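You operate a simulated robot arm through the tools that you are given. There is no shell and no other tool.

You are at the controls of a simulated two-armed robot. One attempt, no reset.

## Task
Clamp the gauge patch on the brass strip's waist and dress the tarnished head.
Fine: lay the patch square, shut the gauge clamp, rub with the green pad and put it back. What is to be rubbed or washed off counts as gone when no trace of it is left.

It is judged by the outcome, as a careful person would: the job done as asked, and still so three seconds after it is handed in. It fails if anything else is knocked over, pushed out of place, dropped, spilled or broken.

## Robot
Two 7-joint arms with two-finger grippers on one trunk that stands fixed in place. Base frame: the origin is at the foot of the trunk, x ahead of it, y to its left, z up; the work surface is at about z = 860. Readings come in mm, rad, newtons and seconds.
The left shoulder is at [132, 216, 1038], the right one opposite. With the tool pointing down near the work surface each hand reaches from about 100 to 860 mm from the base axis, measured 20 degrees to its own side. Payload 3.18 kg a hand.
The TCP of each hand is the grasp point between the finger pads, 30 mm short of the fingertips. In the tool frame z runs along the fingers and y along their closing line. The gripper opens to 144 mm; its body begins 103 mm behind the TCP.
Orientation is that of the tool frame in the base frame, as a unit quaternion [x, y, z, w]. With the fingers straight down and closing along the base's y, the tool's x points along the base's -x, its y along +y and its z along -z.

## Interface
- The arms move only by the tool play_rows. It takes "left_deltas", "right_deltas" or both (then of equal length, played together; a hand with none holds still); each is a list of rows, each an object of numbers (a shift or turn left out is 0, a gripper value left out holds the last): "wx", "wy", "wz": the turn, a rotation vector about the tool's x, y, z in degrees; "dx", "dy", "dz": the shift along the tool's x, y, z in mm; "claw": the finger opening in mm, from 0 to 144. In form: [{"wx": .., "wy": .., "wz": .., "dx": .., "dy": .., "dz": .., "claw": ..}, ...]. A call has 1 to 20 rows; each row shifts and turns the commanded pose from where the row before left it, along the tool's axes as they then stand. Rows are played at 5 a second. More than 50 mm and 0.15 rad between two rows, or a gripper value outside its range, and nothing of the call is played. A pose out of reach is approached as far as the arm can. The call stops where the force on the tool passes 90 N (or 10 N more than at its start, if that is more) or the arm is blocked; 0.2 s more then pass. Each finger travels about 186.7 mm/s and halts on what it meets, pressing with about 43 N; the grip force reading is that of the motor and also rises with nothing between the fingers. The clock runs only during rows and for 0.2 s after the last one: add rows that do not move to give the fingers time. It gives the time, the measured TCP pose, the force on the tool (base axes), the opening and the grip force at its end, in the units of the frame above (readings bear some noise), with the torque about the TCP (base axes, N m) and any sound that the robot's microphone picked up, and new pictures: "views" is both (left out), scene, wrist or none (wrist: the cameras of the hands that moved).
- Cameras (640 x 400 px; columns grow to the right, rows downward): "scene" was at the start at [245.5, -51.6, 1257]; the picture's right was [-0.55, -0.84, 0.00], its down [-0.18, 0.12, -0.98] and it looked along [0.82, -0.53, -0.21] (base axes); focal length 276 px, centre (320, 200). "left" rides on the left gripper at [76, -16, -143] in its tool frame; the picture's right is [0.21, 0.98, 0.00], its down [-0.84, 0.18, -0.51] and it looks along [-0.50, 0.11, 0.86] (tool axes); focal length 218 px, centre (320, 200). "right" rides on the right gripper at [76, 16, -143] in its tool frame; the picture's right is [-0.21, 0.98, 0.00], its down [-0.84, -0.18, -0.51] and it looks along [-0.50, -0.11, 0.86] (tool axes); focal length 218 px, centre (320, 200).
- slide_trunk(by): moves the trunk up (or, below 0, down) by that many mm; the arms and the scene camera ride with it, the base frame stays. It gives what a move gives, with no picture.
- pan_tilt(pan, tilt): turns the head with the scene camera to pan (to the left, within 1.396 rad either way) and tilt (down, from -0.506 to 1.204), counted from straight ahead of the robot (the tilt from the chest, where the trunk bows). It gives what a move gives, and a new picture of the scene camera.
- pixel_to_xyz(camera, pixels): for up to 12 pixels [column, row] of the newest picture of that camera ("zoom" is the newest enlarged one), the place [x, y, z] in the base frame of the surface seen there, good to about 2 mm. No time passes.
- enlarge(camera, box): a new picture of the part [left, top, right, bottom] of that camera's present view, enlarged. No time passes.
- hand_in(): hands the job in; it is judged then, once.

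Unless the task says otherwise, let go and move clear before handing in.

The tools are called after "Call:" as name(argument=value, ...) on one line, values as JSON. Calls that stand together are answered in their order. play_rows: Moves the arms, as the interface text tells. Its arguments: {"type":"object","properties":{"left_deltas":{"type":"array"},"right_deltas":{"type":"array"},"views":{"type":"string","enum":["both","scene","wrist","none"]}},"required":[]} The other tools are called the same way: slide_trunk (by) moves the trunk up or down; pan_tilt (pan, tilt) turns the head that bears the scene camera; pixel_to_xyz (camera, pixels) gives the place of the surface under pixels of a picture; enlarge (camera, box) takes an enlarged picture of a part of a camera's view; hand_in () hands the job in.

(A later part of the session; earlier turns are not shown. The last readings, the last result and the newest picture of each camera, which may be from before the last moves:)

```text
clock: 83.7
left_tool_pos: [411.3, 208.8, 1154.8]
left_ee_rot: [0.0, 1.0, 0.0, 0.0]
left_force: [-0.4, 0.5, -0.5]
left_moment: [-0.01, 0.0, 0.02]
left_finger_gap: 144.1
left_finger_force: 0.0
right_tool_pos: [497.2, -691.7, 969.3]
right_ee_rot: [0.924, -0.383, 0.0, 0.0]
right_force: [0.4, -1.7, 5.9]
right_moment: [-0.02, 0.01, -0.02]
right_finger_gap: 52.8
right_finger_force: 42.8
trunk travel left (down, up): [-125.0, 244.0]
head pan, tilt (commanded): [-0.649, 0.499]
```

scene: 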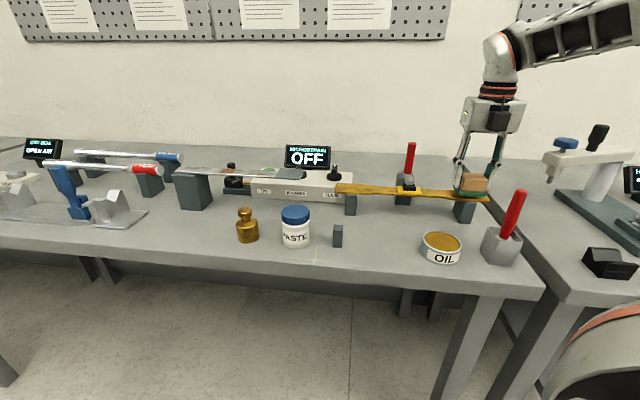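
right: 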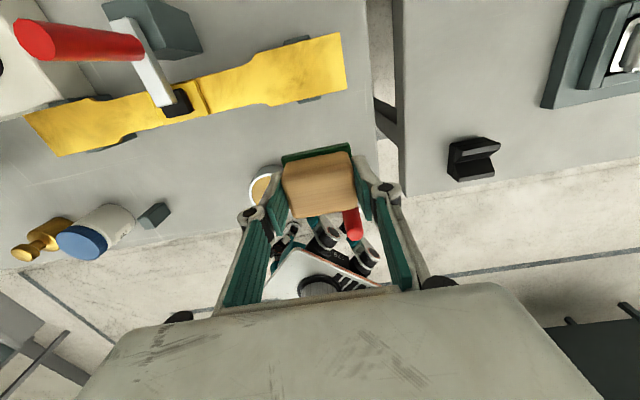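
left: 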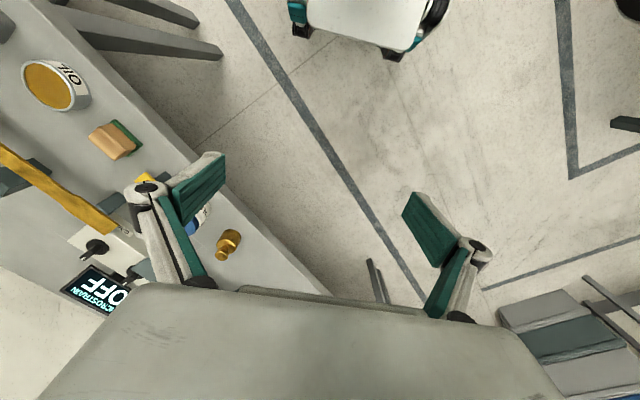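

Pad is touching again (6 N). I add 1.3 mm of press and rub in several lanes.

Call:
play_rows(right_deltas=[{"dz": 1.3}, {"dx": 5, "dy": 12}, {"dy": 12}, {"dy": -13}, {"dy": -13}, {"dy": -13}, {"dy": 13}, {"dy": 13}, {"dy": 13}, {"dx": -5, "dy": -13}, {"dy": -13}, {"dy": -13}, {"dy": 13}, {"dy": 13}, {"dy": 13}, {"dy": -12}, {"dy": -12}, {}], views="none")

Call:
play_rows(right_deltas=[{"dx": -5, "dy": 12}, {"dy": 12}, {"dy": -13}, {"dy": -13}, {"dy": -13}, {"dy": 13}, {"dy": 13}, {"dy": 13}, {"dx": 5, "dy": -13}, {"dy": -13}, {"dy": -13}, {"dy": 13}, {"dy": 13}, {"dy": 13}, {"dy": -12}, {"dy": -12}, {}], views="none")

Call:
play_rows(right_deltas=[{"dz": -6}, {"dz": -30}, {"dz": -40}, {"dx": -40}, {"dx": -40}, {}], views="both")

Call:
enlarge(camera="right", box=[262, 50, 322, 100])

Call:
enlarge(camera="right", box=[305, 30, 365, 68])

Call:
enlarge(camera="scene", box=[445, 185, 495, 205])

```text
clock: 87.5
left_tool_pos: [409.9, 210.4, 1155.4]
left_ee_rot: [0.0, 1.0, -0.001, 0.001]
left_force: [-0.4, -0.1, 1.3]
left_moment: [0.01, 0.01, -0.02]
left_finger_gap: 144.3
left_finger_force: 0.1
right_tool_pos: [495.3, -691.8, 969.2]
right_ee_rot: [0.924, -0.383, 0.0, 0.001]
right_force: [-5.9, -7.9, 24.5]
right_moment: [-0.35, 0.46, 0.05]
right_finger_gap: 53.1
right_finger_force: 42.8
trunk travel left (down, up): [-125.0, 244.0]
head pan, tilt (commanded): [-0.649, 0.499]
```

```text
clock: 91.1
left_tool_pos: [411.1, 209.3, 1155.4]
left_ee_rot: [0.0, 1.0, -0.001, 0.001]
left_force: [0.3, 0.6, 0.9]
left_moment: [0.01, 0.0, 0.01]
left_finger_gap: 144.1
left_finger_force: 0.2
right_tool_pos: [495.5, -690.1, 968.5]
right_ee_rot: [0.924, -0.382, -0.001, 0.0]
right_force: [-4.6, -5.6, 16.9]
right_moment: [-0.19, 0.13, 0.0]
right_finger_gap: 52.9
right_finger_force: 43.3
trunk travel left (down, up): [-125.0, 244.0]
head pan, tilt (commanded): [-0.649, 0.499]
```

```text
clock: 92.5
left_tool_pos: [412.7, 208.9, 1154.0]
left_ee_rot: [0.0, 1.0, 0.0, -0.001]
left_force: [0.6, -0.2, 0.0]
left_moment: [0.0, 0.03, 0.03]
left_finger_gap: 144.2
left_finger_force: 0.0
right_tool_pos: [440.9, -633.4, 1041.8]
right_ee_rot: [0.924, -0.383, -0.003, 0.0]
right_force: [0.5, 0.1, -1.0]
right_moment: [0.03, -0.02, -0.02]
right_finger_gap: 52.9
right_finger_force: 42.9
trunk travel left (down, up): [-125.0, 244.0]
head pan, tilt (commanded): [-0.649, 0.499]
```

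scene: 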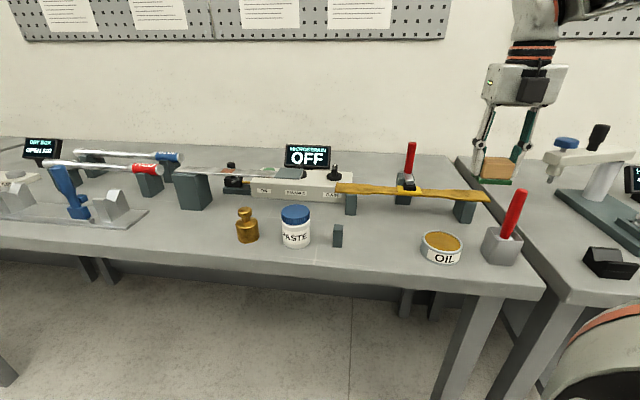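
right: 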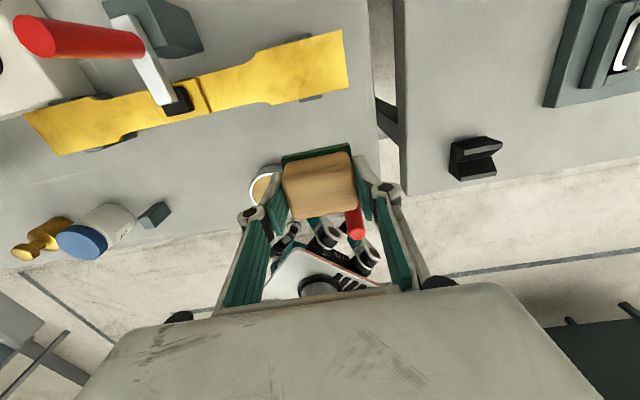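

```text
8.00 times, centred on (292, 75) of right
```

zoom: 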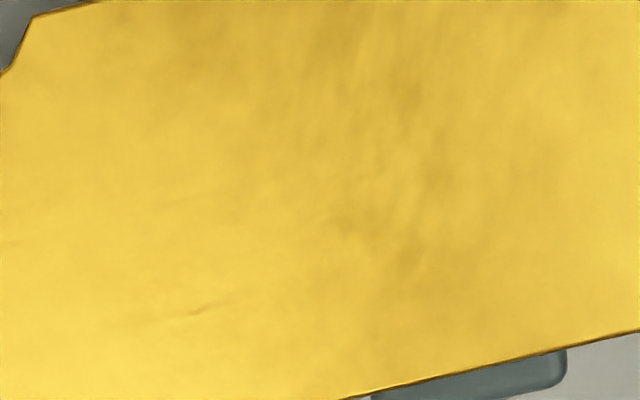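

```text
10.53 times, centred on (335, 49) of right
```

zoom: 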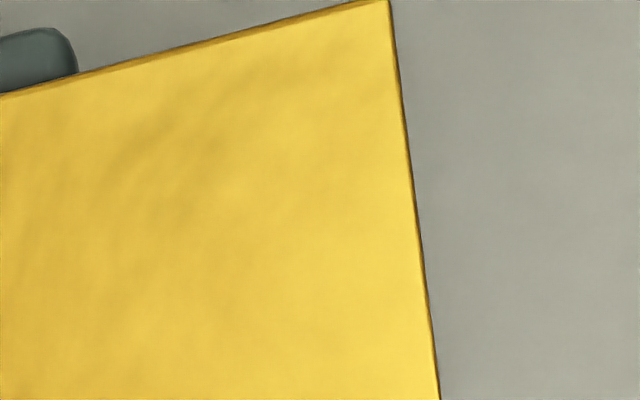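

```text
12.80 times, centred on (470, 195) of scene
```

zoom: 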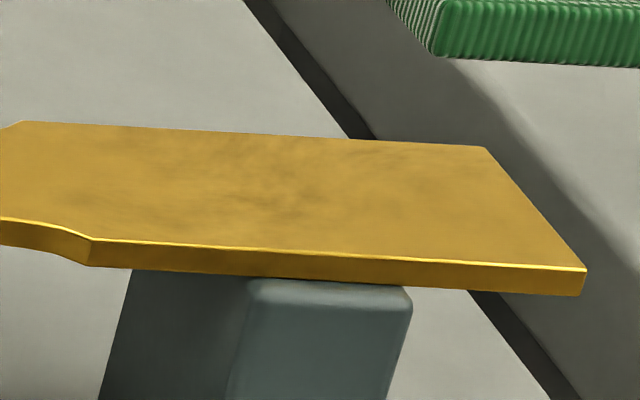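

Most faint spots have gone, but a tiny dark line shows in the right-camera zoom at about (200,310). I locate it and enlarge that spot.

Call:
enlarge(camera="right", box=[255, 70, 300, 105])

Call:
pixel_to_xyz(camera="right", pixels=[[277, 89], [267, 105], [250, 76], [345, 90], [340, 32]])

Call:
enlarge(camera="scene", box=[440, 186, 470, 204])

```text
11.43 times, centred on (278, 88) of right
```

zoom: 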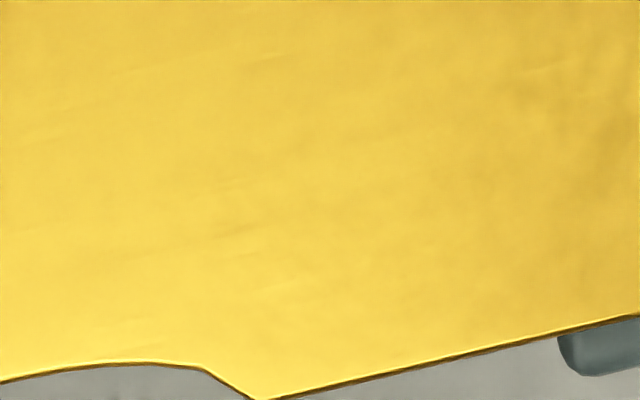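

```text
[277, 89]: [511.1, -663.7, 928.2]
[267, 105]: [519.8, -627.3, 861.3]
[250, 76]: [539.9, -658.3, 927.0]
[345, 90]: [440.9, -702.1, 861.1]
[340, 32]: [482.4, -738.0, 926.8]
```

```text
16.00 times, centred on (455, 195) of scene
```

zoom: 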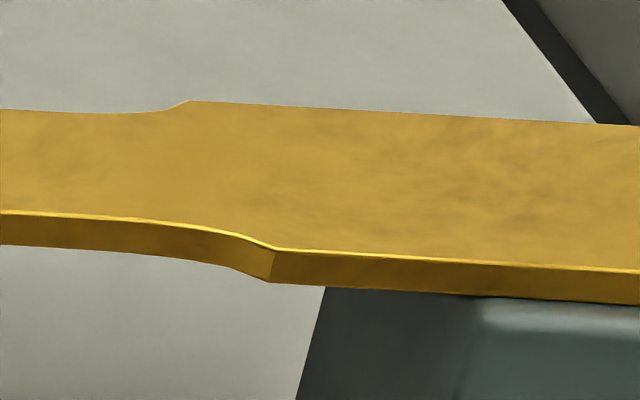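

The spot lies at s≈-108, n≈831 — right where the darkest blob near the shoulder was, which was only reached at the stroke ends. I'll rub again concentrating on that shoulder side.

Call:
play_rows(right_deltas=[{"dx": 40, "dy": -10}, {"dx": 40, "dy": -10}, {"dz": 40}, {"dz": 28}, {}], views="scene")

Call:
play_rows(right_deltas=[{"dz": 4}, {"dz": 3}, {}], views="none")

```text
clock: 93.7
left_tool_pos: [411.1, 209.8, 1155.3]
left_ee_rot: [-0.001, 1.0, 0.0, 0.0]
left_force: [0.0, -0.6, -0.3]
left_moment: [-0.01, 0.03, 0.02]
left_finger_gap: 143.7
left_finger_force: 0.1
right_tool_pos: [512.0, -676.8, 975.2]
right_ee_rot: [0.924, -0.382, -0.002, 0.0]
right_force: [0.6, 0.5, 0.1]
right_moment: [0.0, -0.03, -0.02]
right_finger_gap: 53.0
right_finger_force: 43.2
trunk travel left (down, up): [-125.0, 244.0]
head pan, tilt (commanded): [-0.649, 0.499]
```

scene: 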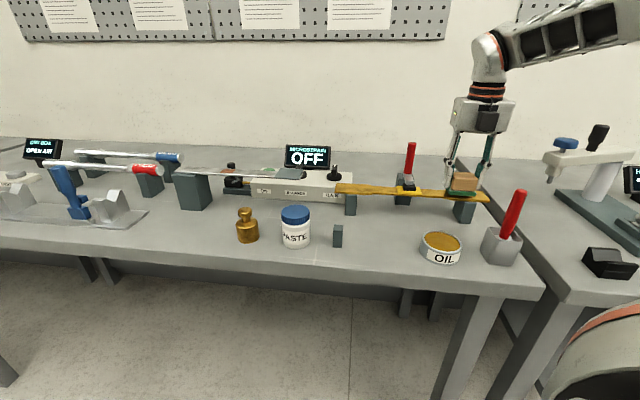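

```text
clock: 94.5
left_tool_pos: [412.4, 209.5, 1154.5]
left_ee_rot: [0.0, 1.0, 0.0, 0.0]
left_force: [0.4, 1.0, -0.2]
left_moment: [-0.02, -0.02, 0.04]
left_finger_gap: 144.0
left_finger_force: 0.1
right_tool_pos: [511.5, -676.8, 968.2]
right_ee_rot: [0.924, -0.383, -0.001, -0.001]
right_force: [0.9, -0.6, 0.6]
right_moment: [-0.05, -0.04, -0.01]
right_finger_gap: 52.9
right_finger_force: 43.4
trunk travel left (down, up): [-125.0, 244.0]
head pan, tilt (commanded): [-0.649, 0.499]
```

Just touching now (the block has settled a millimetre in the grip). I press 2.3 mm more and rub with short strokes on the shoulder side.

Call:
play_rows(right_deltas=[{"dz": 1.2}, {"dz": 1.1}, {}], views="none")

Call:
play_rows(right_deltas=[{"dy": -12}, {"dy": 12}, {"dy": 14}, {"dy": -14}, {"dy": -12}, {"dx": 5, "dy": 12}, {"dy": 14}, {"dy": -14}, {"dy": -12}, {"dx": -5, "dy": 12}, {"dx": -5, "dy": 14}, {"dy": -14}, {"dy": -12}, {"dy": 12}, {"dy": 14}, {"dy": -14}, {"dx": 5, "dy": -12}, {"dy": 12}, {}], views="scene")

```text
clock: 95.3
left_tool_pos: [412.3, 211.0, 1155.8]
left_ee_rot: [-0.001, 1.0, 0.0, 0.0]
left_force: [0.8, 0.8, 1.1]
left_moment: [0.01, 0.04, 0.0]
left_finger_gap: 143.9
left_finger_force: 0.0
right_tool_pos: [513.3, -677.0, 968.3]
right_ee_rot: [0.924, -0.383, -0.001, -0.001]
right_force: [1.3, -1.8, 12.1]
right_moment: [0.08, 0.07, 0.0]
right_finger_gap: 53.3
right_finger_force: 42.8
trunk travel left (down, up): [-125.0, 244.0]
head pan, tilt (commanded): [-0.649, 0.499]
```

```text
clock: 99.3
left_tool_pos: [411.2, 211.4, 1155.9]
left_ee_rot: [0.0, 1.0, -0.001, 0.001]
left_force: [0.0, 0.5, 0.0]
left_moment: [-0.04, 0.0, 0.01]
left_finger_gap: 144.1
left_finger_force: 0.0
right_tool_pos: [510.5, -675.2, 966.1]
right_ee_rot: [0.924, -0.382, -0.001, 0.0]
right_force: [5.6, 4.4, 17.4]
right_moment: [0.09, -0.13, 0.06]
right_finger_gap: 52.8
right_finger_force: 43.2
trunk travel left (down, up): [-125.0, 244.0]
head pan, tilt (commanded): [-0.649, 0.499]
```

scene: 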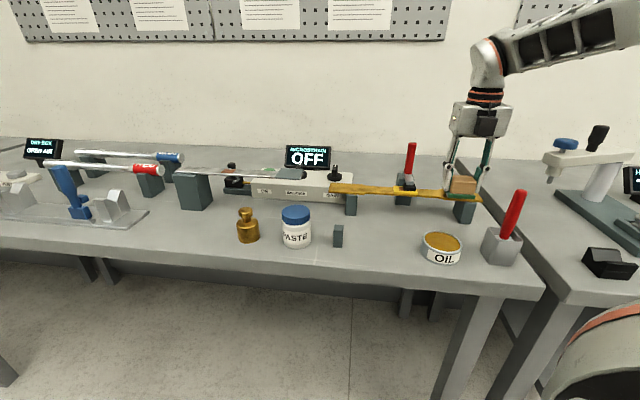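

The strip's ends look shifted in the scene (left end from px 336 to 329, right end 490 to 481). I stop and check closely.

Call:
enlarge(camera="scene", box=[310, 135, 500, 230])

Call:
pixel_to_xyz(camera="zoom", pixels=[[70, 168], [66, 180], [570, 222], [340, 200], [340, 180], [318, 175], [320, 190], [375, 190]])

```text
3.37 times, centred on (405, 182) of scene
```

zoom: 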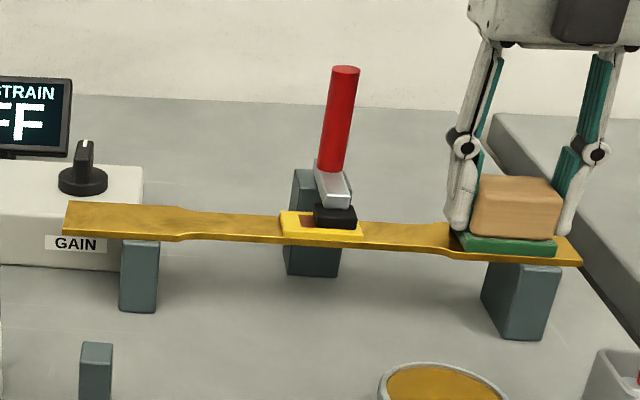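

```text
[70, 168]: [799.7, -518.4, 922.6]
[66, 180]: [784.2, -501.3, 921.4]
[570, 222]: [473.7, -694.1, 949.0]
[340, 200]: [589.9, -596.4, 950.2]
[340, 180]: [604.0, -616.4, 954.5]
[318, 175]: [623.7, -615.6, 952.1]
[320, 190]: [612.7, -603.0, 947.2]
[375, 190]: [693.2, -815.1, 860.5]
```

The strip, with the patch, has slid toward +s under the clamp foot during this last pass. I measure exactly how far before doing anything.

Call:
enlarge(camera="scene", box=[322, 178, 372, 210])

Call:
pixel_to_xyz(camera="zoom", pixels=[[96, 118], [90, 178], [100, 125], [95, 172], [300, 140], [460, 160], [470, 200], [300, 205], [330, 212]])

Call:
enlarge(camera="scene", box=[385, 165, 435, 215])

Call:
pixel_to_xyz(camera="zoom", pixels=[[200, 200], [300, 200], [320, 200], [260, 230], [200, 240], [420, 240], [150, 200], [400, 210], [310, 170], [340, 160]])

```text
12.50 times, centred on (347, 194) of scene
```

zoom: 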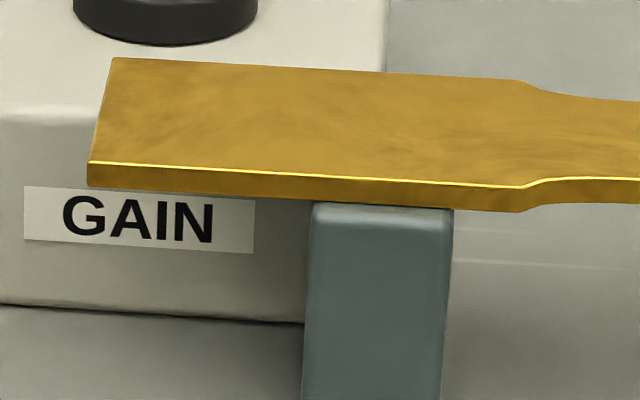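

```text
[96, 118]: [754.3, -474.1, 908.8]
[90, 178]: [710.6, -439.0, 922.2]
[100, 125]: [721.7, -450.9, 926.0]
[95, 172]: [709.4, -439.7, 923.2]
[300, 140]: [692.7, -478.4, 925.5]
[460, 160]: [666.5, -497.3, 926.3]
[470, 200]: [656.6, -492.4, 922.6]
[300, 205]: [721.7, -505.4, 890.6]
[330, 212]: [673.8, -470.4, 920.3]
```

```text
8.00 times, centred on (410, 190) of scene
```

zoom: 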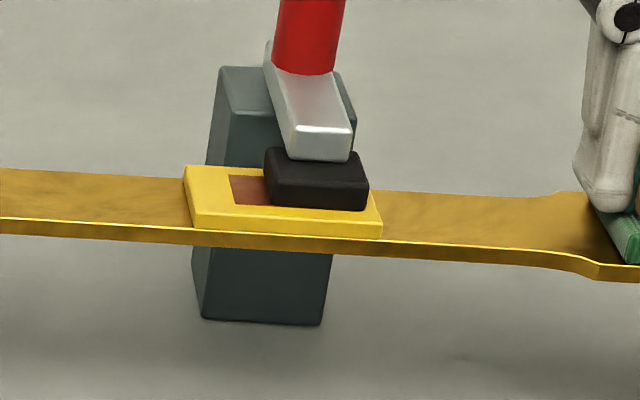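

```text
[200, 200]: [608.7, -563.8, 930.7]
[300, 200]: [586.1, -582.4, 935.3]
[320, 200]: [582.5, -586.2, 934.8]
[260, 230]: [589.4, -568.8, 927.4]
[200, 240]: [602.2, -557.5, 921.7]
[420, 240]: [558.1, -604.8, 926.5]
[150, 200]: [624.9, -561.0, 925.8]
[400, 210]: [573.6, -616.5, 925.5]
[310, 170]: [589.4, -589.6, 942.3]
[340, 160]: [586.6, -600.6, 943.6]
```

The strip has slid about 17 mm toward +s and the patch about 8 mm relative to the foot. I lift the pad off, back away and inspect everything before correcting.

Call:
play_rows(right_deltas=[{"dz": -6}, {"dz": -30}, {"dz": -40}, {"dx": -40, "dy": 10}, {"dx": -40, "dy": 10}, {}], views="both")

Call:
enlarge(camera="right", box=[10, 20, 370, 170])

Call:
enlarge(camera="scene", box=[320, 165, 500, 225])

```text
clock: 100.7
left_tool_pos: [413.3, 208.3, 1154.1]
left_ee_rot: [0.0, 1.0, 0.0, -0.001]
left_force: [0.4, -0.1, 0.0]
left_moment: [0.01, 0.02, 0.04]
left_finger_gap: 144.1
left_finger_force: 0.2
right_tool_pos: [440.7, -635.8, 1040.9]
right_ee_rot: [0.924, -0.383, -0.003, 0.0]
right_force: [-0.3, -0.5, -0.9]
right_moment: [0.03, 0.05, -0.02]
right_finger_gap: 52.9
right_finger_force: 42.9
trunk travel left (down, up): [-125.0, 244.0]
head pan, tilt (commanded): [-0.649, 0.499]
```

scene: 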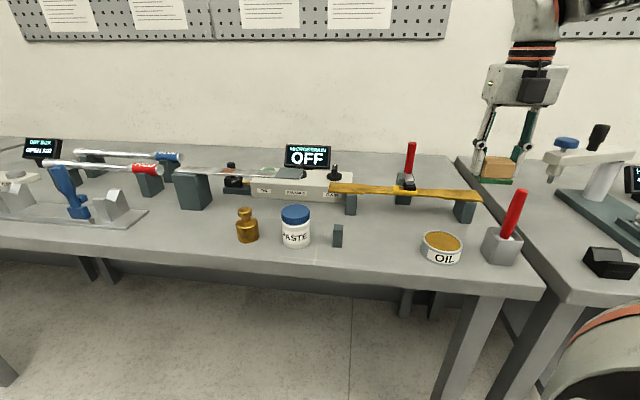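
right: 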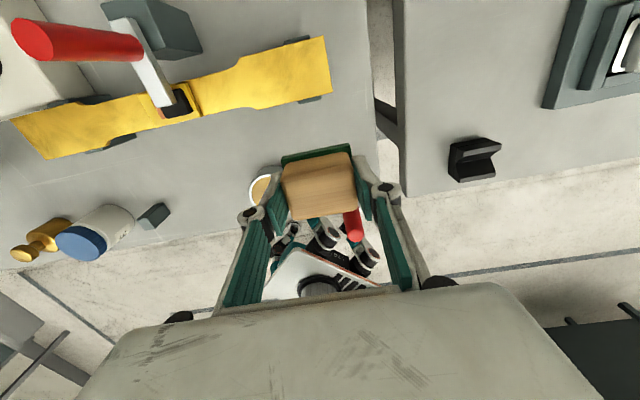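

```text
1.78 times, centred on (190, 95) of right
```

zoom: 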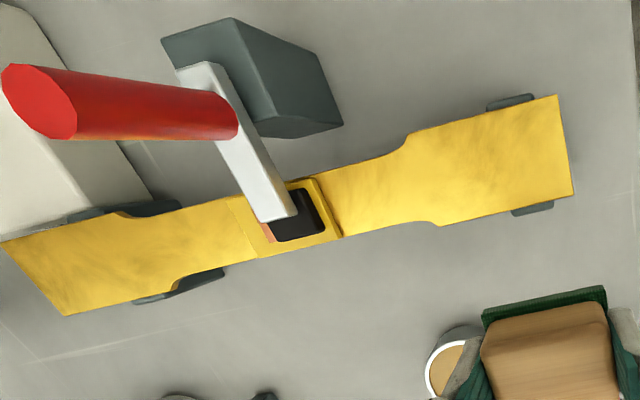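

```text
3.56 times, centred on (410, 195) of scene
```

zoom: 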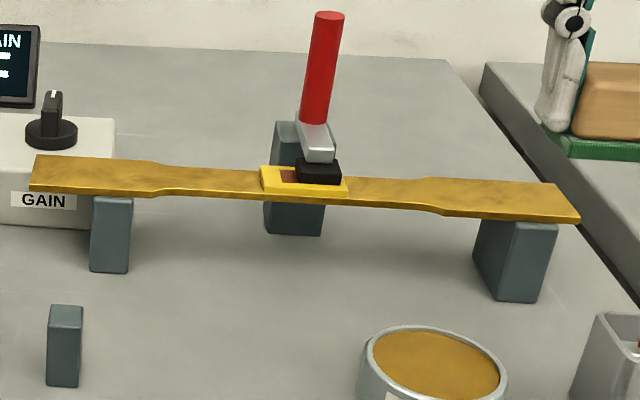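

Call:
enlarge(camera="right", box=[235, 30, 345, 115])

Call:
pixel_to_xyz(camera="zoom", pixels=[[512, 40], [545, 283], [120, 145], [185, 355], [300, 110], [350, 320]])

Call:
enlarge(camera="right", box=[5, 90, 115, 165])

Call:
pixel_to_xyz(camera="zoom", pixels=[[45, 165], [200, 345], [70, 180], [205, 330], [440, 95], [520, 270]])

Call:
enlarge(camera="right", box=[110, 70, 230, 145])

```text
4.71 times, centred on (290, 72) of right
```

zoom: 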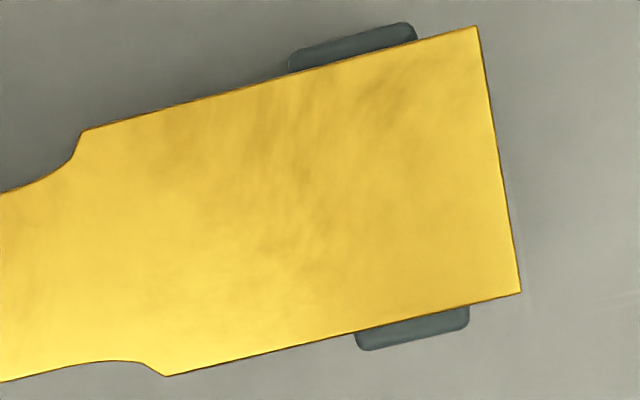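

```text
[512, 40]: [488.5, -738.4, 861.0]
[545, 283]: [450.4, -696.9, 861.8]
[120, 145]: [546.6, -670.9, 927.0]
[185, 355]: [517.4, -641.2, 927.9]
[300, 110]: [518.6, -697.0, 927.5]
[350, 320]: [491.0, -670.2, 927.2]
```

```text
5.33 times, centred on (60, 128) of right
```

zoom: 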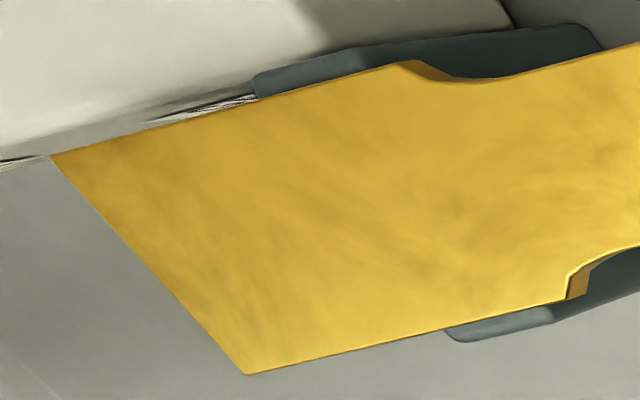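

```text
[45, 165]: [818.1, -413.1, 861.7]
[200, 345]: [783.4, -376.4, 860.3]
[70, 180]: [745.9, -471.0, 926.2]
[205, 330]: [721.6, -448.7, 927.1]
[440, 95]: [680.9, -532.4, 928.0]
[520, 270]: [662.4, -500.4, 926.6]
```

```text
5.33 times, centred on (170, 108) of right
```

zoom: 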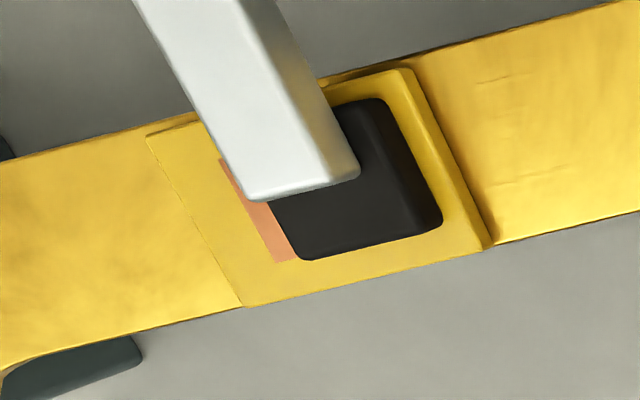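

The head is now clean — no streaks visible. I now measure the strip's present corners precisely.

Call:
enlarge(camera="right", box=[235, 30, 345, 115])

Call:
pixel_to_xyz(camera="zoom", pixels=[[472, 33], [516, 287], [168, 370], [88, 135], [440, 42], [250, 90], [490, 295], [230, 355], [492, 160]])

Call:
enlarge(camera="right", box=[110, 70, 230, 145])

Call:
pixel_to_xyz(camera="zoom", pixels=[[405, 75], [480, 240], [243, 303], [152, 138], [380, 105], [438, 220], [310, 255], [500, 45], [540, 225], [60, 160], [100, 340]])

```text
4.71 times, centred on (290, 72) of right
```

zoom: 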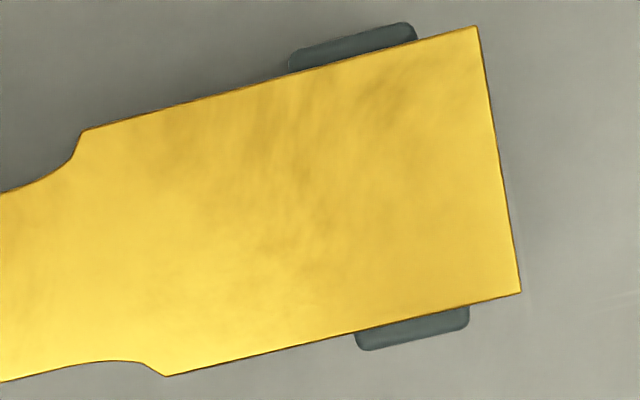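

```text
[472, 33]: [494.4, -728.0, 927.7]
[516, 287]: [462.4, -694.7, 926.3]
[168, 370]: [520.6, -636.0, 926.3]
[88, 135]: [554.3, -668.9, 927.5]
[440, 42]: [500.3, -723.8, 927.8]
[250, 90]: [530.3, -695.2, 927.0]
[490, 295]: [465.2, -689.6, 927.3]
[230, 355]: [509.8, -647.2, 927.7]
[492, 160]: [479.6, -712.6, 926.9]
```

```text
5.33 times, centred on (170, 108) of right
```

zoom: 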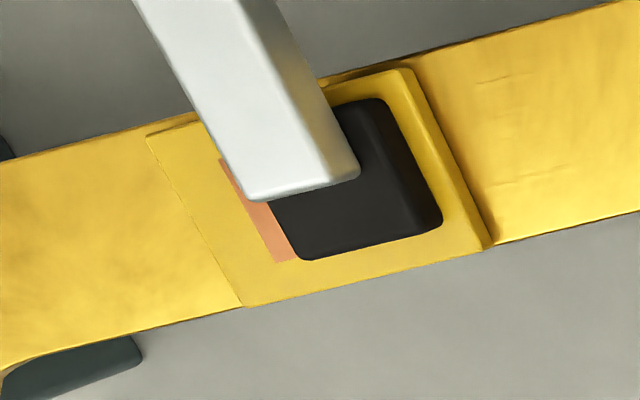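

```text
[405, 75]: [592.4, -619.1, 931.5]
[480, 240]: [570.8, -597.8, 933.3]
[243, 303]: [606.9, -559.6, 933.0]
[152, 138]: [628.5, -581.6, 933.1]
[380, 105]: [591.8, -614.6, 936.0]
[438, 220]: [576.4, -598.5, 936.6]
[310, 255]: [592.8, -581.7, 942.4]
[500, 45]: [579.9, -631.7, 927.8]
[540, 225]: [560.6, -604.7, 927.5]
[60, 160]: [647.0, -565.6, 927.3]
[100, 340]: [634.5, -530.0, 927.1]
```

Strip has moved +14.5 mm along its length (no sideways or turn), the patch +9 mm. Tarnish is gone, so I'll return the pad first, then push the strip back by its end. I check the surroundings of the strip's left end.

Call:
pixel_to_xyz(camera="scene", pixels=[[340, 197], [330, 195], [325, 190], [335, 182], [345, 176], [300, 190], [280, 185], [325, 175], [335, 205], [352, 200]])

Call:
pixel_to_xyz(camera="right", pixels=[[10, 80], [20, 60], [40, 95], [60, 98], [5, 110], [30, 110], [100, 148], [120, 143], [75, 99], [50, 60]])

Call:
enlarge(camera="right", box=[0, 40, 130, 170])

```text
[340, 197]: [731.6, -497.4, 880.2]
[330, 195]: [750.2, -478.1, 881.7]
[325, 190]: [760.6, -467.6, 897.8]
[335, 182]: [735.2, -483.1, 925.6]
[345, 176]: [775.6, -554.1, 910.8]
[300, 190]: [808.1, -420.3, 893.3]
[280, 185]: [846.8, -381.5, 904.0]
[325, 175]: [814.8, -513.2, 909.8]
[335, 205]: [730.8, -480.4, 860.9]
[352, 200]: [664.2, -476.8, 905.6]
```

```text
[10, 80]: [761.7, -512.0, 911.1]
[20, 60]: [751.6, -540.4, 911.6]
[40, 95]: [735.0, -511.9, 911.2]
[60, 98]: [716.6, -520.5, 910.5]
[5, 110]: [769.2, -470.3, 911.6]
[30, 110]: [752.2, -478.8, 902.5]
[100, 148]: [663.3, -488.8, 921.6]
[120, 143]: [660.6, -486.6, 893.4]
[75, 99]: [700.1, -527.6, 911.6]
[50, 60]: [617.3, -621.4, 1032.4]
```

```text
3.08 times, centred on (65, 105) of right
```

zoom: 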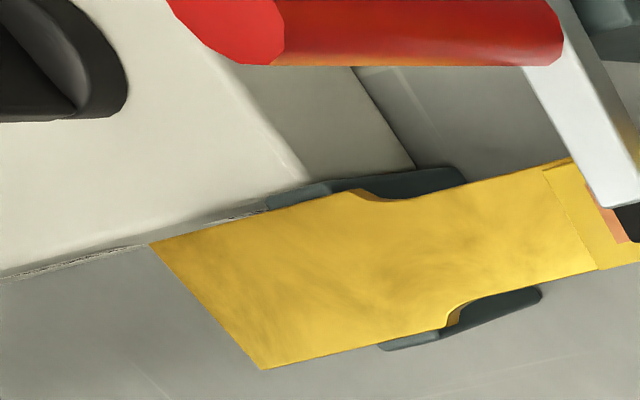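

The pad's job is done, so I carry it back along the same route to above its original spot.

Call:
play_rows(right_deltas=[{"dy": -39}, {"dy": -39}, {"dy": -39.6, "dx": -22.6}, {"dy": -39.6, "dx": -22.6}, {"dy": -39.6, "dx": -22.7}, {}], views="both")

Call:
enlarge(camera="scene", box=[330, 130, 450, 265])

```text
clock: 102.1
left_tool_pos: [412.5, 208.5, 1155.1]
left_ee_rot: [-0.001, 1.0, 0.0, -0.001]
left_force: [0.5, 0.6, 0.7]
left_moment: [-0.01, 0.01, 0.01]
left_finger_gap: 143.9
left_finger_force: 0.0
right_tool_pos: [531.0, -448.8, 1042.4]
right_ee_rot: [0.924, -0.382, -0.002, 0.0]
right_force: [-0.4, 1.0, -0.2]
right_moment: [-0.02, 0.0, -0.01]
right_finger_gap: 52.8
right_finger_force: 42.9
trunk travel left (down, up): [-125.0, 244.0]
head pan, tilt (commanded): [-0.649, 0.499]
```

scene: 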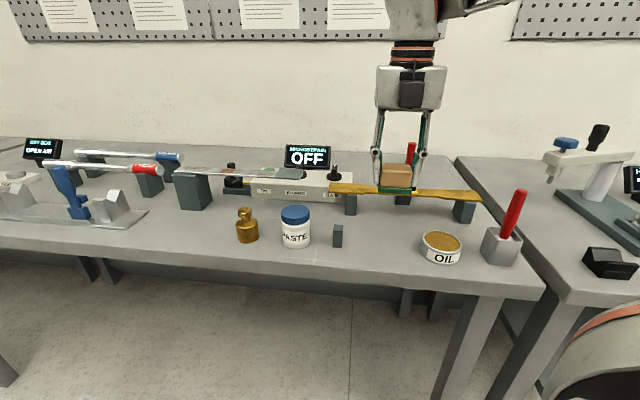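
right: 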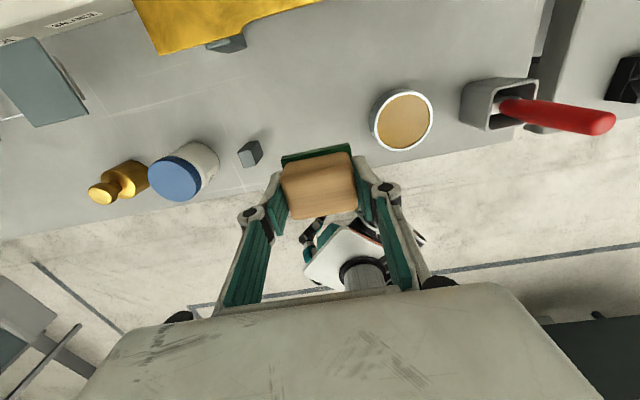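

```text
2.96 times, centred on (390, 198) of scene
```

zoom: 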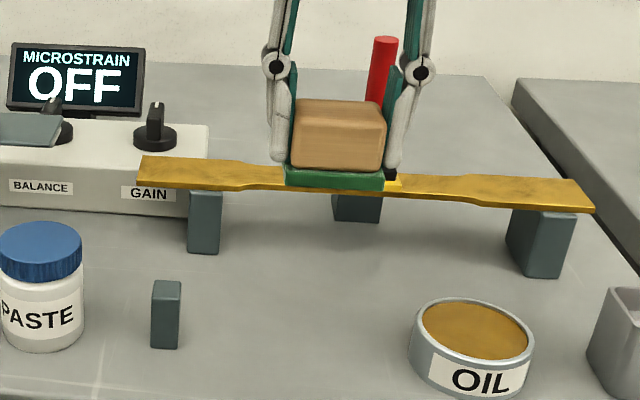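

Back over the pad's home spot ((531,-448.8) vs (530.7,-447.7)). I lower it, then feel for the table.

Call:
play_rows(right_deltas=[{"dz": 35}, {"dz": 35}, {"dz": 35}, {"dz": 22}, {}], views="none")

Call:
play_rows(right_deltas=[{"dz": 6}, {"dz": 4}, {}], views="none")

Call:
enlarge(camera="scene", box=[330, 160, 450, 265])

```text
clock: 103.3
left_tool_pos: [412.2, 209.1, 1156.1]
left_ee_rot: [0.0, 1.0, 0.0, 0.0]
left_force: [-0.4, -0.1, -0.1]
left_moment: [-0.02, -0.01, 0.0]
left_finger_gap: 144.2
left_finger_force: 0.0
right_tool_pos: [532.2, -447.3, 914.3]
right_ee_rot: [0.924, -0.382, -0.002, 0.0]
right_force: [-0.1, 0.3, -1.0]
right_moment: [-0.01, 0.01, -0.04]
right_finger_gap: 52.9
right_finger_force: 43.1
trunk travel left (down, up): [-125.0, 244.0]
head pan, tilt (commanded): [-0.649, 0.499]
```

```text
clock: 104.1
left_tool_pos: [412.6, 209.4, 1155.0]
left_ee_rot: [0.001, 1.0, 0.0, -0.001]
left_force: [0.9, -0.4, -0.1]
left_moment: [-0.01, -0.02, 0.03]
left_finger_gap: 143.9
left_finger_force: 0.1
right_tool_pos: [531.5, -447.5, 904.8]
right_ee_rot: [0.924, -0.382, -0.002, 0.0]
right_force: [-0.6, -0.1, -1.2]
right_moment: [-0.02, -0.01, 0.01]
right_finger_gap: 52.9
right_finger_force: 42.7
trunk travel left (down, up): [-125.0, 244.0]
head pan, tilt (commanded): [-0.649, 0.499]
```

```text
3.81 times, centred on (390, 212) of scene
```

zoom: 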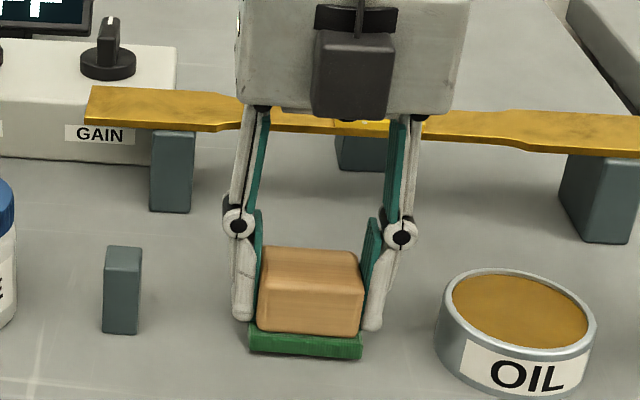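

The pad hovers a few millimetres above the table in line with its old footprint. I ease it down until contact.

Call:
play_rows(right_deltas=[{"dz": 1.5}, {"dz": 1}, {}], views="none")

Call:
play_rows(right_deltas=[{"dz": 0.8}, {}], views="none")

```text
clock: 104.9
left_tool_pos: [412.1, 208.5, 1155.0]
left_ee_rot: [0.0, 1.0, 0.0, 0.0]
left_force: [0.1, 0.8, 0.5]
left_moment: [0.02, -0.02, 0.0]
left_finger_gap: 144.1
left_finger_force: 0.0
right_tool_pos: [532.7, -447.5, 903.0]
right_ee_rot: [0.924, -0.383, -0.001, -0.001]
right_force: [0.3, 0.7, -0.5]
right_moment: [-0.02, 0.02, 0.01]
right_finger_gap: 53.2
right_finger_force: 42.6
trunk travel left (down, up): [-125.0, 244.0]
head pan, tilt (commanded): [-0.649, 0.499]
```

```text
clock: 105.5
left_tool_pos: [412.0, 209.2, 1154.3]
left_ee_rot: [0.0, 1.0, 0.0, 0.0]
left_force: [-0.4, 0.2, -0.3]
left_moment: [0.0, 0.02, -0.04]
left_finger_gap: 144.2
left_finger_force: 0.0
right_tool_pos: [531.0, -448.2, 900.5]
right_ee_rot: [0.924, -0.383, -0.002, -0.001]
right_force: [0.1, -0.3, -1.6]
right_moment: [0.01, 0.05, -0.01]
right_finger_gap: 52.9
right_finger_force: 42.5
trunk travel left (down, up): [-125.0, 244.0]
head pan, tilt (commanded): [-0.649, 0.499]
```

Call:
play_rows(right_deltas=[{"dz": 0.8}, {}], views="none")

Call:
play_rows(right_deltas=[{"dz": 0.8}, {}], views="none")

```text
clock: 106.1
left_tool_pos: [412.5, 209.4, 1154.5]
left_ee_rot: [0.0, 1.0, 0.0, 0.0]
left_force: [-0.3, 0.4, 0.8]
left_moment: [0.01, 0.02, 0.0]
left_finger_gap: 143.8
left_finger_force: 0.0
right_tool_pos: [531.0, -448.5, 900.1]
right_ee_rot: [0.924, -0.382, -0.002, -0.001]
right_force: [0.2, -0.1, -0.4]
right_moment: [-0.01, -0.05, 0.02]
right_finger_gap: 52.9
right_finger_force: 43.2
trunk travel left (down, up): [-125.0, 244.0]
head pan, tilt (commanded): [-0.649, 0.499]
```

```text
clock: 106.7
left_tool_pos: [411.0, 209.3, 1156.1]
left_ee_rot: [0.0, 1.0, 0.0, 0.001]
left_force: [0.2, 0.1, -0.4]
left_moment: [-0.01, 0.04, 0.01]
left_finger_gap: 143.9
left_finger_force: 0.1
right_tool_pos: [532.1, -446.4, 901.0]
right_ee_rot: [0.924, -0.383, -0.001, -0.001]
right_force: [1.3, 0.2, 4.8]
right_moment: [-0.04, -0.02, 0.01]
right_finger_gap: 53.1
right_finger_force: 42.7
trunk travel left (down, up): [-125.0, 244.0]
head pan, tilt (commanded): [-0.649, 0.499]
```

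Contact (4.8 N): the pad stands on the table at its home. I release and lift away.

Call:
play_rows(right_deltas=[{"claw": 55}, {"claw": 58}, {"claw": 64}, {"claw": 72}, {}, {"dz": -20}, {"dz": -40}, {"dz": -40}, {"dz": -40}, {}], views="both")

Call:
enlarge(camera="right", box=[240, 90, 400, 190])

Call:
enlarge(camera="scene", box=[270, 175, 500, 270])

```text
clock: 108.9
left_tool_pos: [412.6, 208.9, 1154.7]
left_ee_rot: [0.0, 1.0, 0.0, 0.0]
left_force: [0.5, 0.1, -0.6]
left_moment: [0.02, 0.02, -0.01]
left_finger_gap: 144.1
left_finger_force: 0.1
right_tool_pos: [532.7, -448.3, 1039.9]
right_ee_rot: [0.924, -0.382, -0.002, 0.001]
right_force: [0.2, 0.4, 0.5]
right_moment: [-0.04, 0.05, -0.01]
right_finger_gap: 71.9
right_finger_force: 0.0
trunk travel left (down, up): [-125.0, 244.0]
head pan, tilt (commanded): [-0.649, 0.499]
```

scene: 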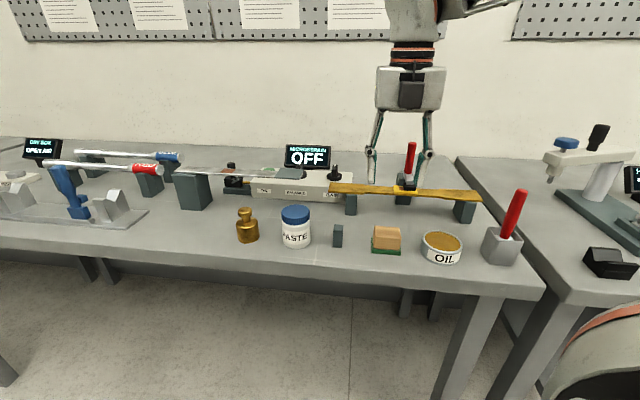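
right: 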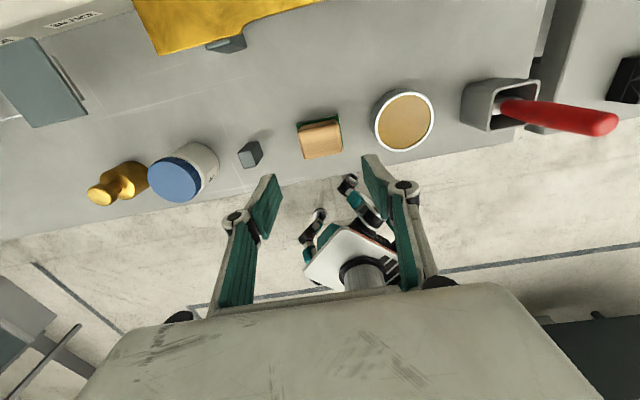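

```text
4.00 times, centred on (320, 140) of right
```

zoom: 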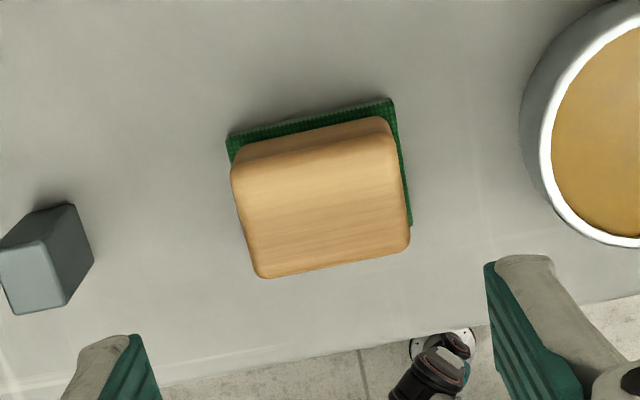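

```text
2.78 times, centred on (385, 222) of scene
```

zoom: 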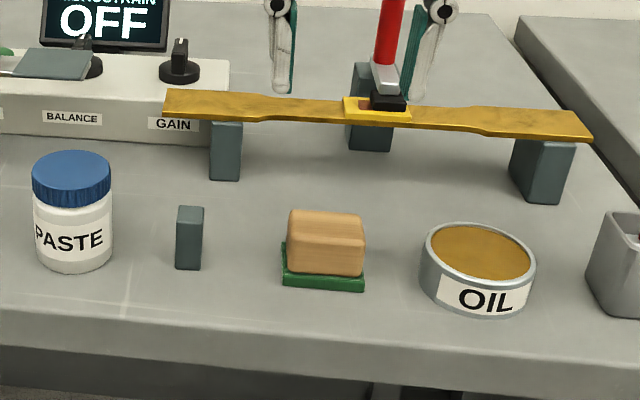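

The pad is back on its original spot. Now I go to the strip's left end with closed fingers to push the strip back; first I move above a point beyond that end.

Call:
play_rows(right_deltas=[{"claw": 30}, {"claw": 0, "dy": -33, "dx": 29.4}, {"dy": -33, "dx": 29.4}, {"dy": -33, "dx": 29.4}, {"dy": -33, "dx": 29.4}, {"dy": -33, "dx": 29.4}, {}], views="both")

Call:
enlarge(camera="scene", box=[260, 90, 440, 220])

```text
clock: 110.5
left_tool_pos: [411.8, 209.1, 1156.4]
left_ee_rot: [0.0, 1.0, -0.001, 0.001]
left_force: [0.0, -0.1, -0.2]
left_moment: [0.02, 0.03, 0.03]
left_finger_gap: 144.3
left_finger_force: 0.1
right_tool_pos: [730.4, -438.3, 1040.6]
right_ee_rot: [0.923, -0.384, -0.002, -0.003]
right_force: [0.1, -0.4, 0.2]
right_moment: [-0.01, 0.01, 0.0]
right_finger_gap: 0.0
right_finger_force: 30.7
right hand out of reach, approached as far as the arm can: row 6
trunk travel left (down, up): [-125.0, 244.0]
head pan, tilt (commanded): [-0.649, 0.499]
```

scene: 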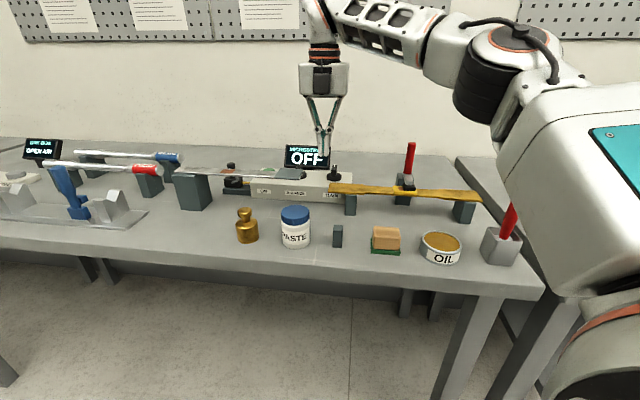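
right: 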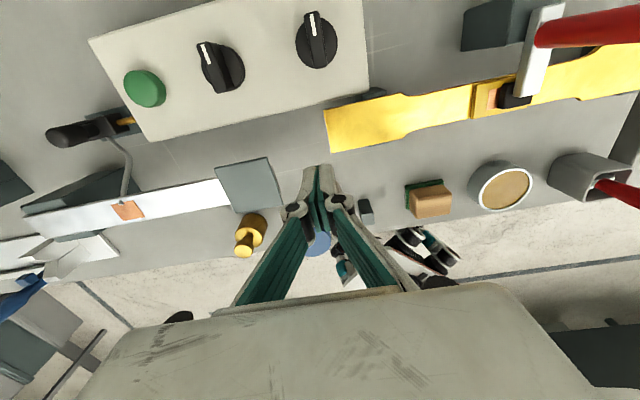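

```text
3.08 times, centred on (350, 155) of scene
```

zoom: 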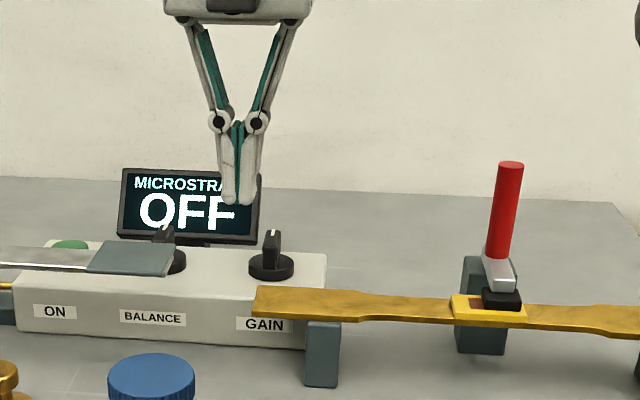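

Slightly out of reach at this height (TCP (730,-438)). I go lower, where reach is better, and retry to get beyond the strip end.

Call:
play_rows(right_deltas=[{"dz": 25, "dy": -5}, {"dz": 15, "dy": -5}, {"dx": 7, "dy": -4}, {"dx": 7}, {}], views="both")

Call:
enlarge(camera="scene", box=[260, 90, 440, 220])

```text
clock: 111.7
left_tool_pos: [412.2, 209.8, 1154.8]
left_ee_rot: [-0.001, 1.0, 0.001, 0.0]
left_force: [-0.3, 0.3, 0.4]
left_moment: [0.02, -0.02, 0.04]
left_finger_gap: 144.0
left_finger_force: 0.1
right_tool_pos: [750.6, -437.0, 1000.1]
right_ee_rot: [0.924, -0.383, -0.001, -0.001]
right_force: [0.0, 0.5, 0.4]
right_moment: [-0.02, 0.01, -0.01]
right_finger_gap: 0.0
right_finger_force: 31.1
trunk travel left (down, up): [-125.0, 244.0]
head pan, tilt (commanded): [-0.649, 0.499]
```

scene: 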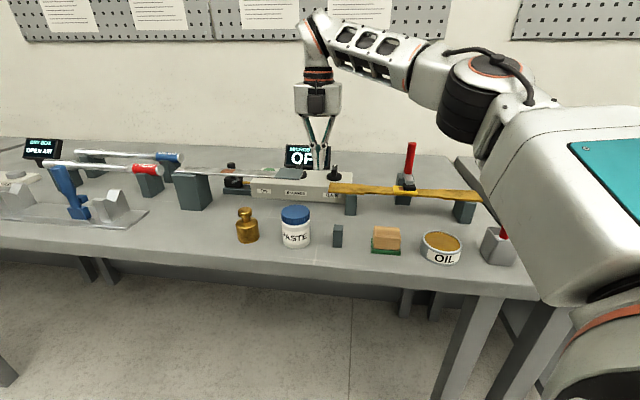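
right: 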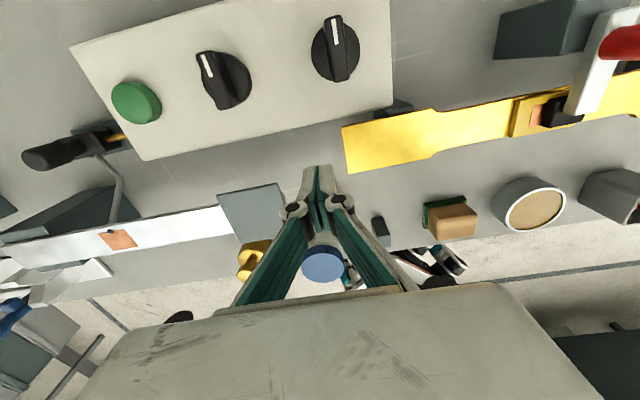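

```text
3.08 times, centred on (350, 155) of scene
```

zoom: 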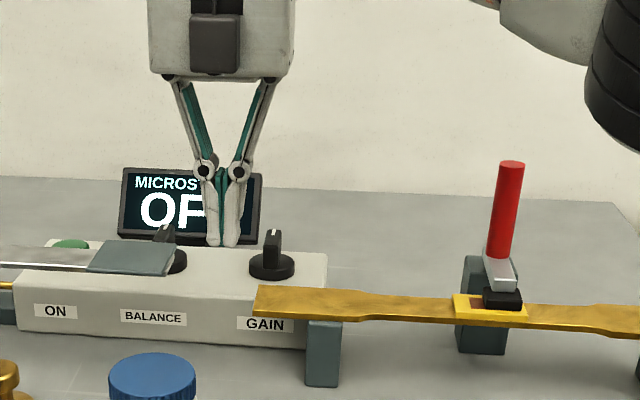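

The hand is now beyond the strip end at (750.6,-437,1000). The upper arm has swung into view near the brush holder, so I check its clearance.

Call:
pixel_to_xyz(camera="scene", pixels=[[510, 180], [505, 215], [520, 260], [540, 290], [480, 130], [560, 295], [470, 140], [495, 150], [505, 236], [490, 245]])

Call:
pan_tilt(pan=-0.95, tilt=0.5)

```text
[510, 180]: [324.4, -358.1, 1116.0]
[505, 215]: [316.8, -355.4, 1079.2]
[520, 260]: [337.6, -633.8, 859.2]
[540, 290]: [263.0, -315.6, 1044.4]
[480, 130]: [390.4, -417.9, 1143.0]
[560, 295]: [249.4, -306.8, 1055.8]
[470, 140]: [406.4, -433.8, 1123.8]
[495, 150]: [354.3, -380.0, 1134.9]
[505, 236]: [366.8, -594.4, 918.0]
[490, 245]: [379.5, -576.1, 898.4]
```

```text
clock: 112.5
left_tool_pos: [412.7, 208.1, 1154.8]
left_ee_rot: [0.0, 1.0, 0.0, 0.0]
left_force: [0.5, 0.8, -0.3]
left_moment: [0.0, 0.01, -0.02]
left_finger_gap: 144.0
left_finger_force: 0.0
right_tool_pos: [750.7, -435.6, 999.3]
right_ee_rot: [0.924, -0.383, -0.001, 0.0]
right_force: [-0.2, -0.1, 0.7]
right_moment: [0.01, -0.01, 0.02]
right_finger_gap: 0.0
right_finger_force: 31.0
trunk travel left (down, up): [-125.0, 244.0]
head pan, tilt (commanded): [-0.949, 0.499]
```

scene: 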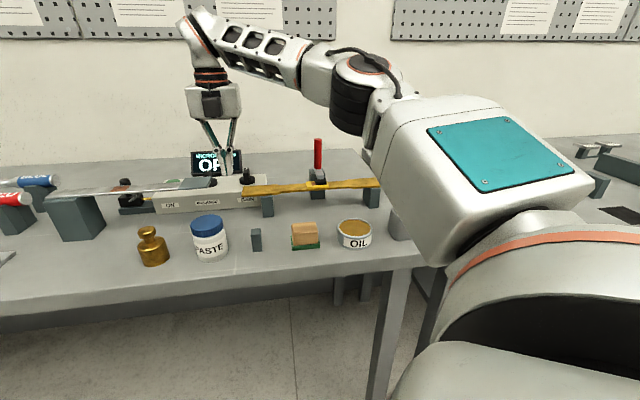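

Call:
pixel_to_xyz(camera="scene", pixels=[[345, 115], [365, 130], [380, 180], [395, 215], [430, 250], [300, 70], [420, 140], [450, 110], [385, 150], [500, 110], [360, 60], [397, 228]])

Call:
enlarge(camera="scene", box=[300, 40, 520, 280])

```text
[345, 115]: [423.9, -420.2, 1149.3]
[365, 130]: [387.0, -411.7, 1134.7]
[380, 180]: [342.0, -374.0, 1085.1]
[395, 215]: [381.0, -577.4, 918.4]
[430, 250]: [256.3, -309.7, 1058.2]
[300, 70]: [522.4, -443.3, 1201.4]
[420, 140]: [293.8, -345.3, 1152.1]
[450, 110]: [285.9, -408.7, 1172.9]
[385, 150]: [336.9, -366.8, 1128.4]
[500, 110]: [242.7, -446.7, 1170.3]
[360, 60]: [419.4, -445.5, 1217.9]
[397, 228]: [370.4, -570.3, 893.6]
```

```text
1.67 times, centred on (410, 160) of scene
```

zoom: 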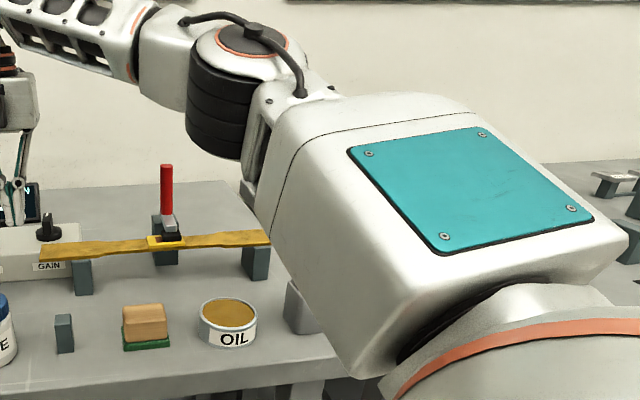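

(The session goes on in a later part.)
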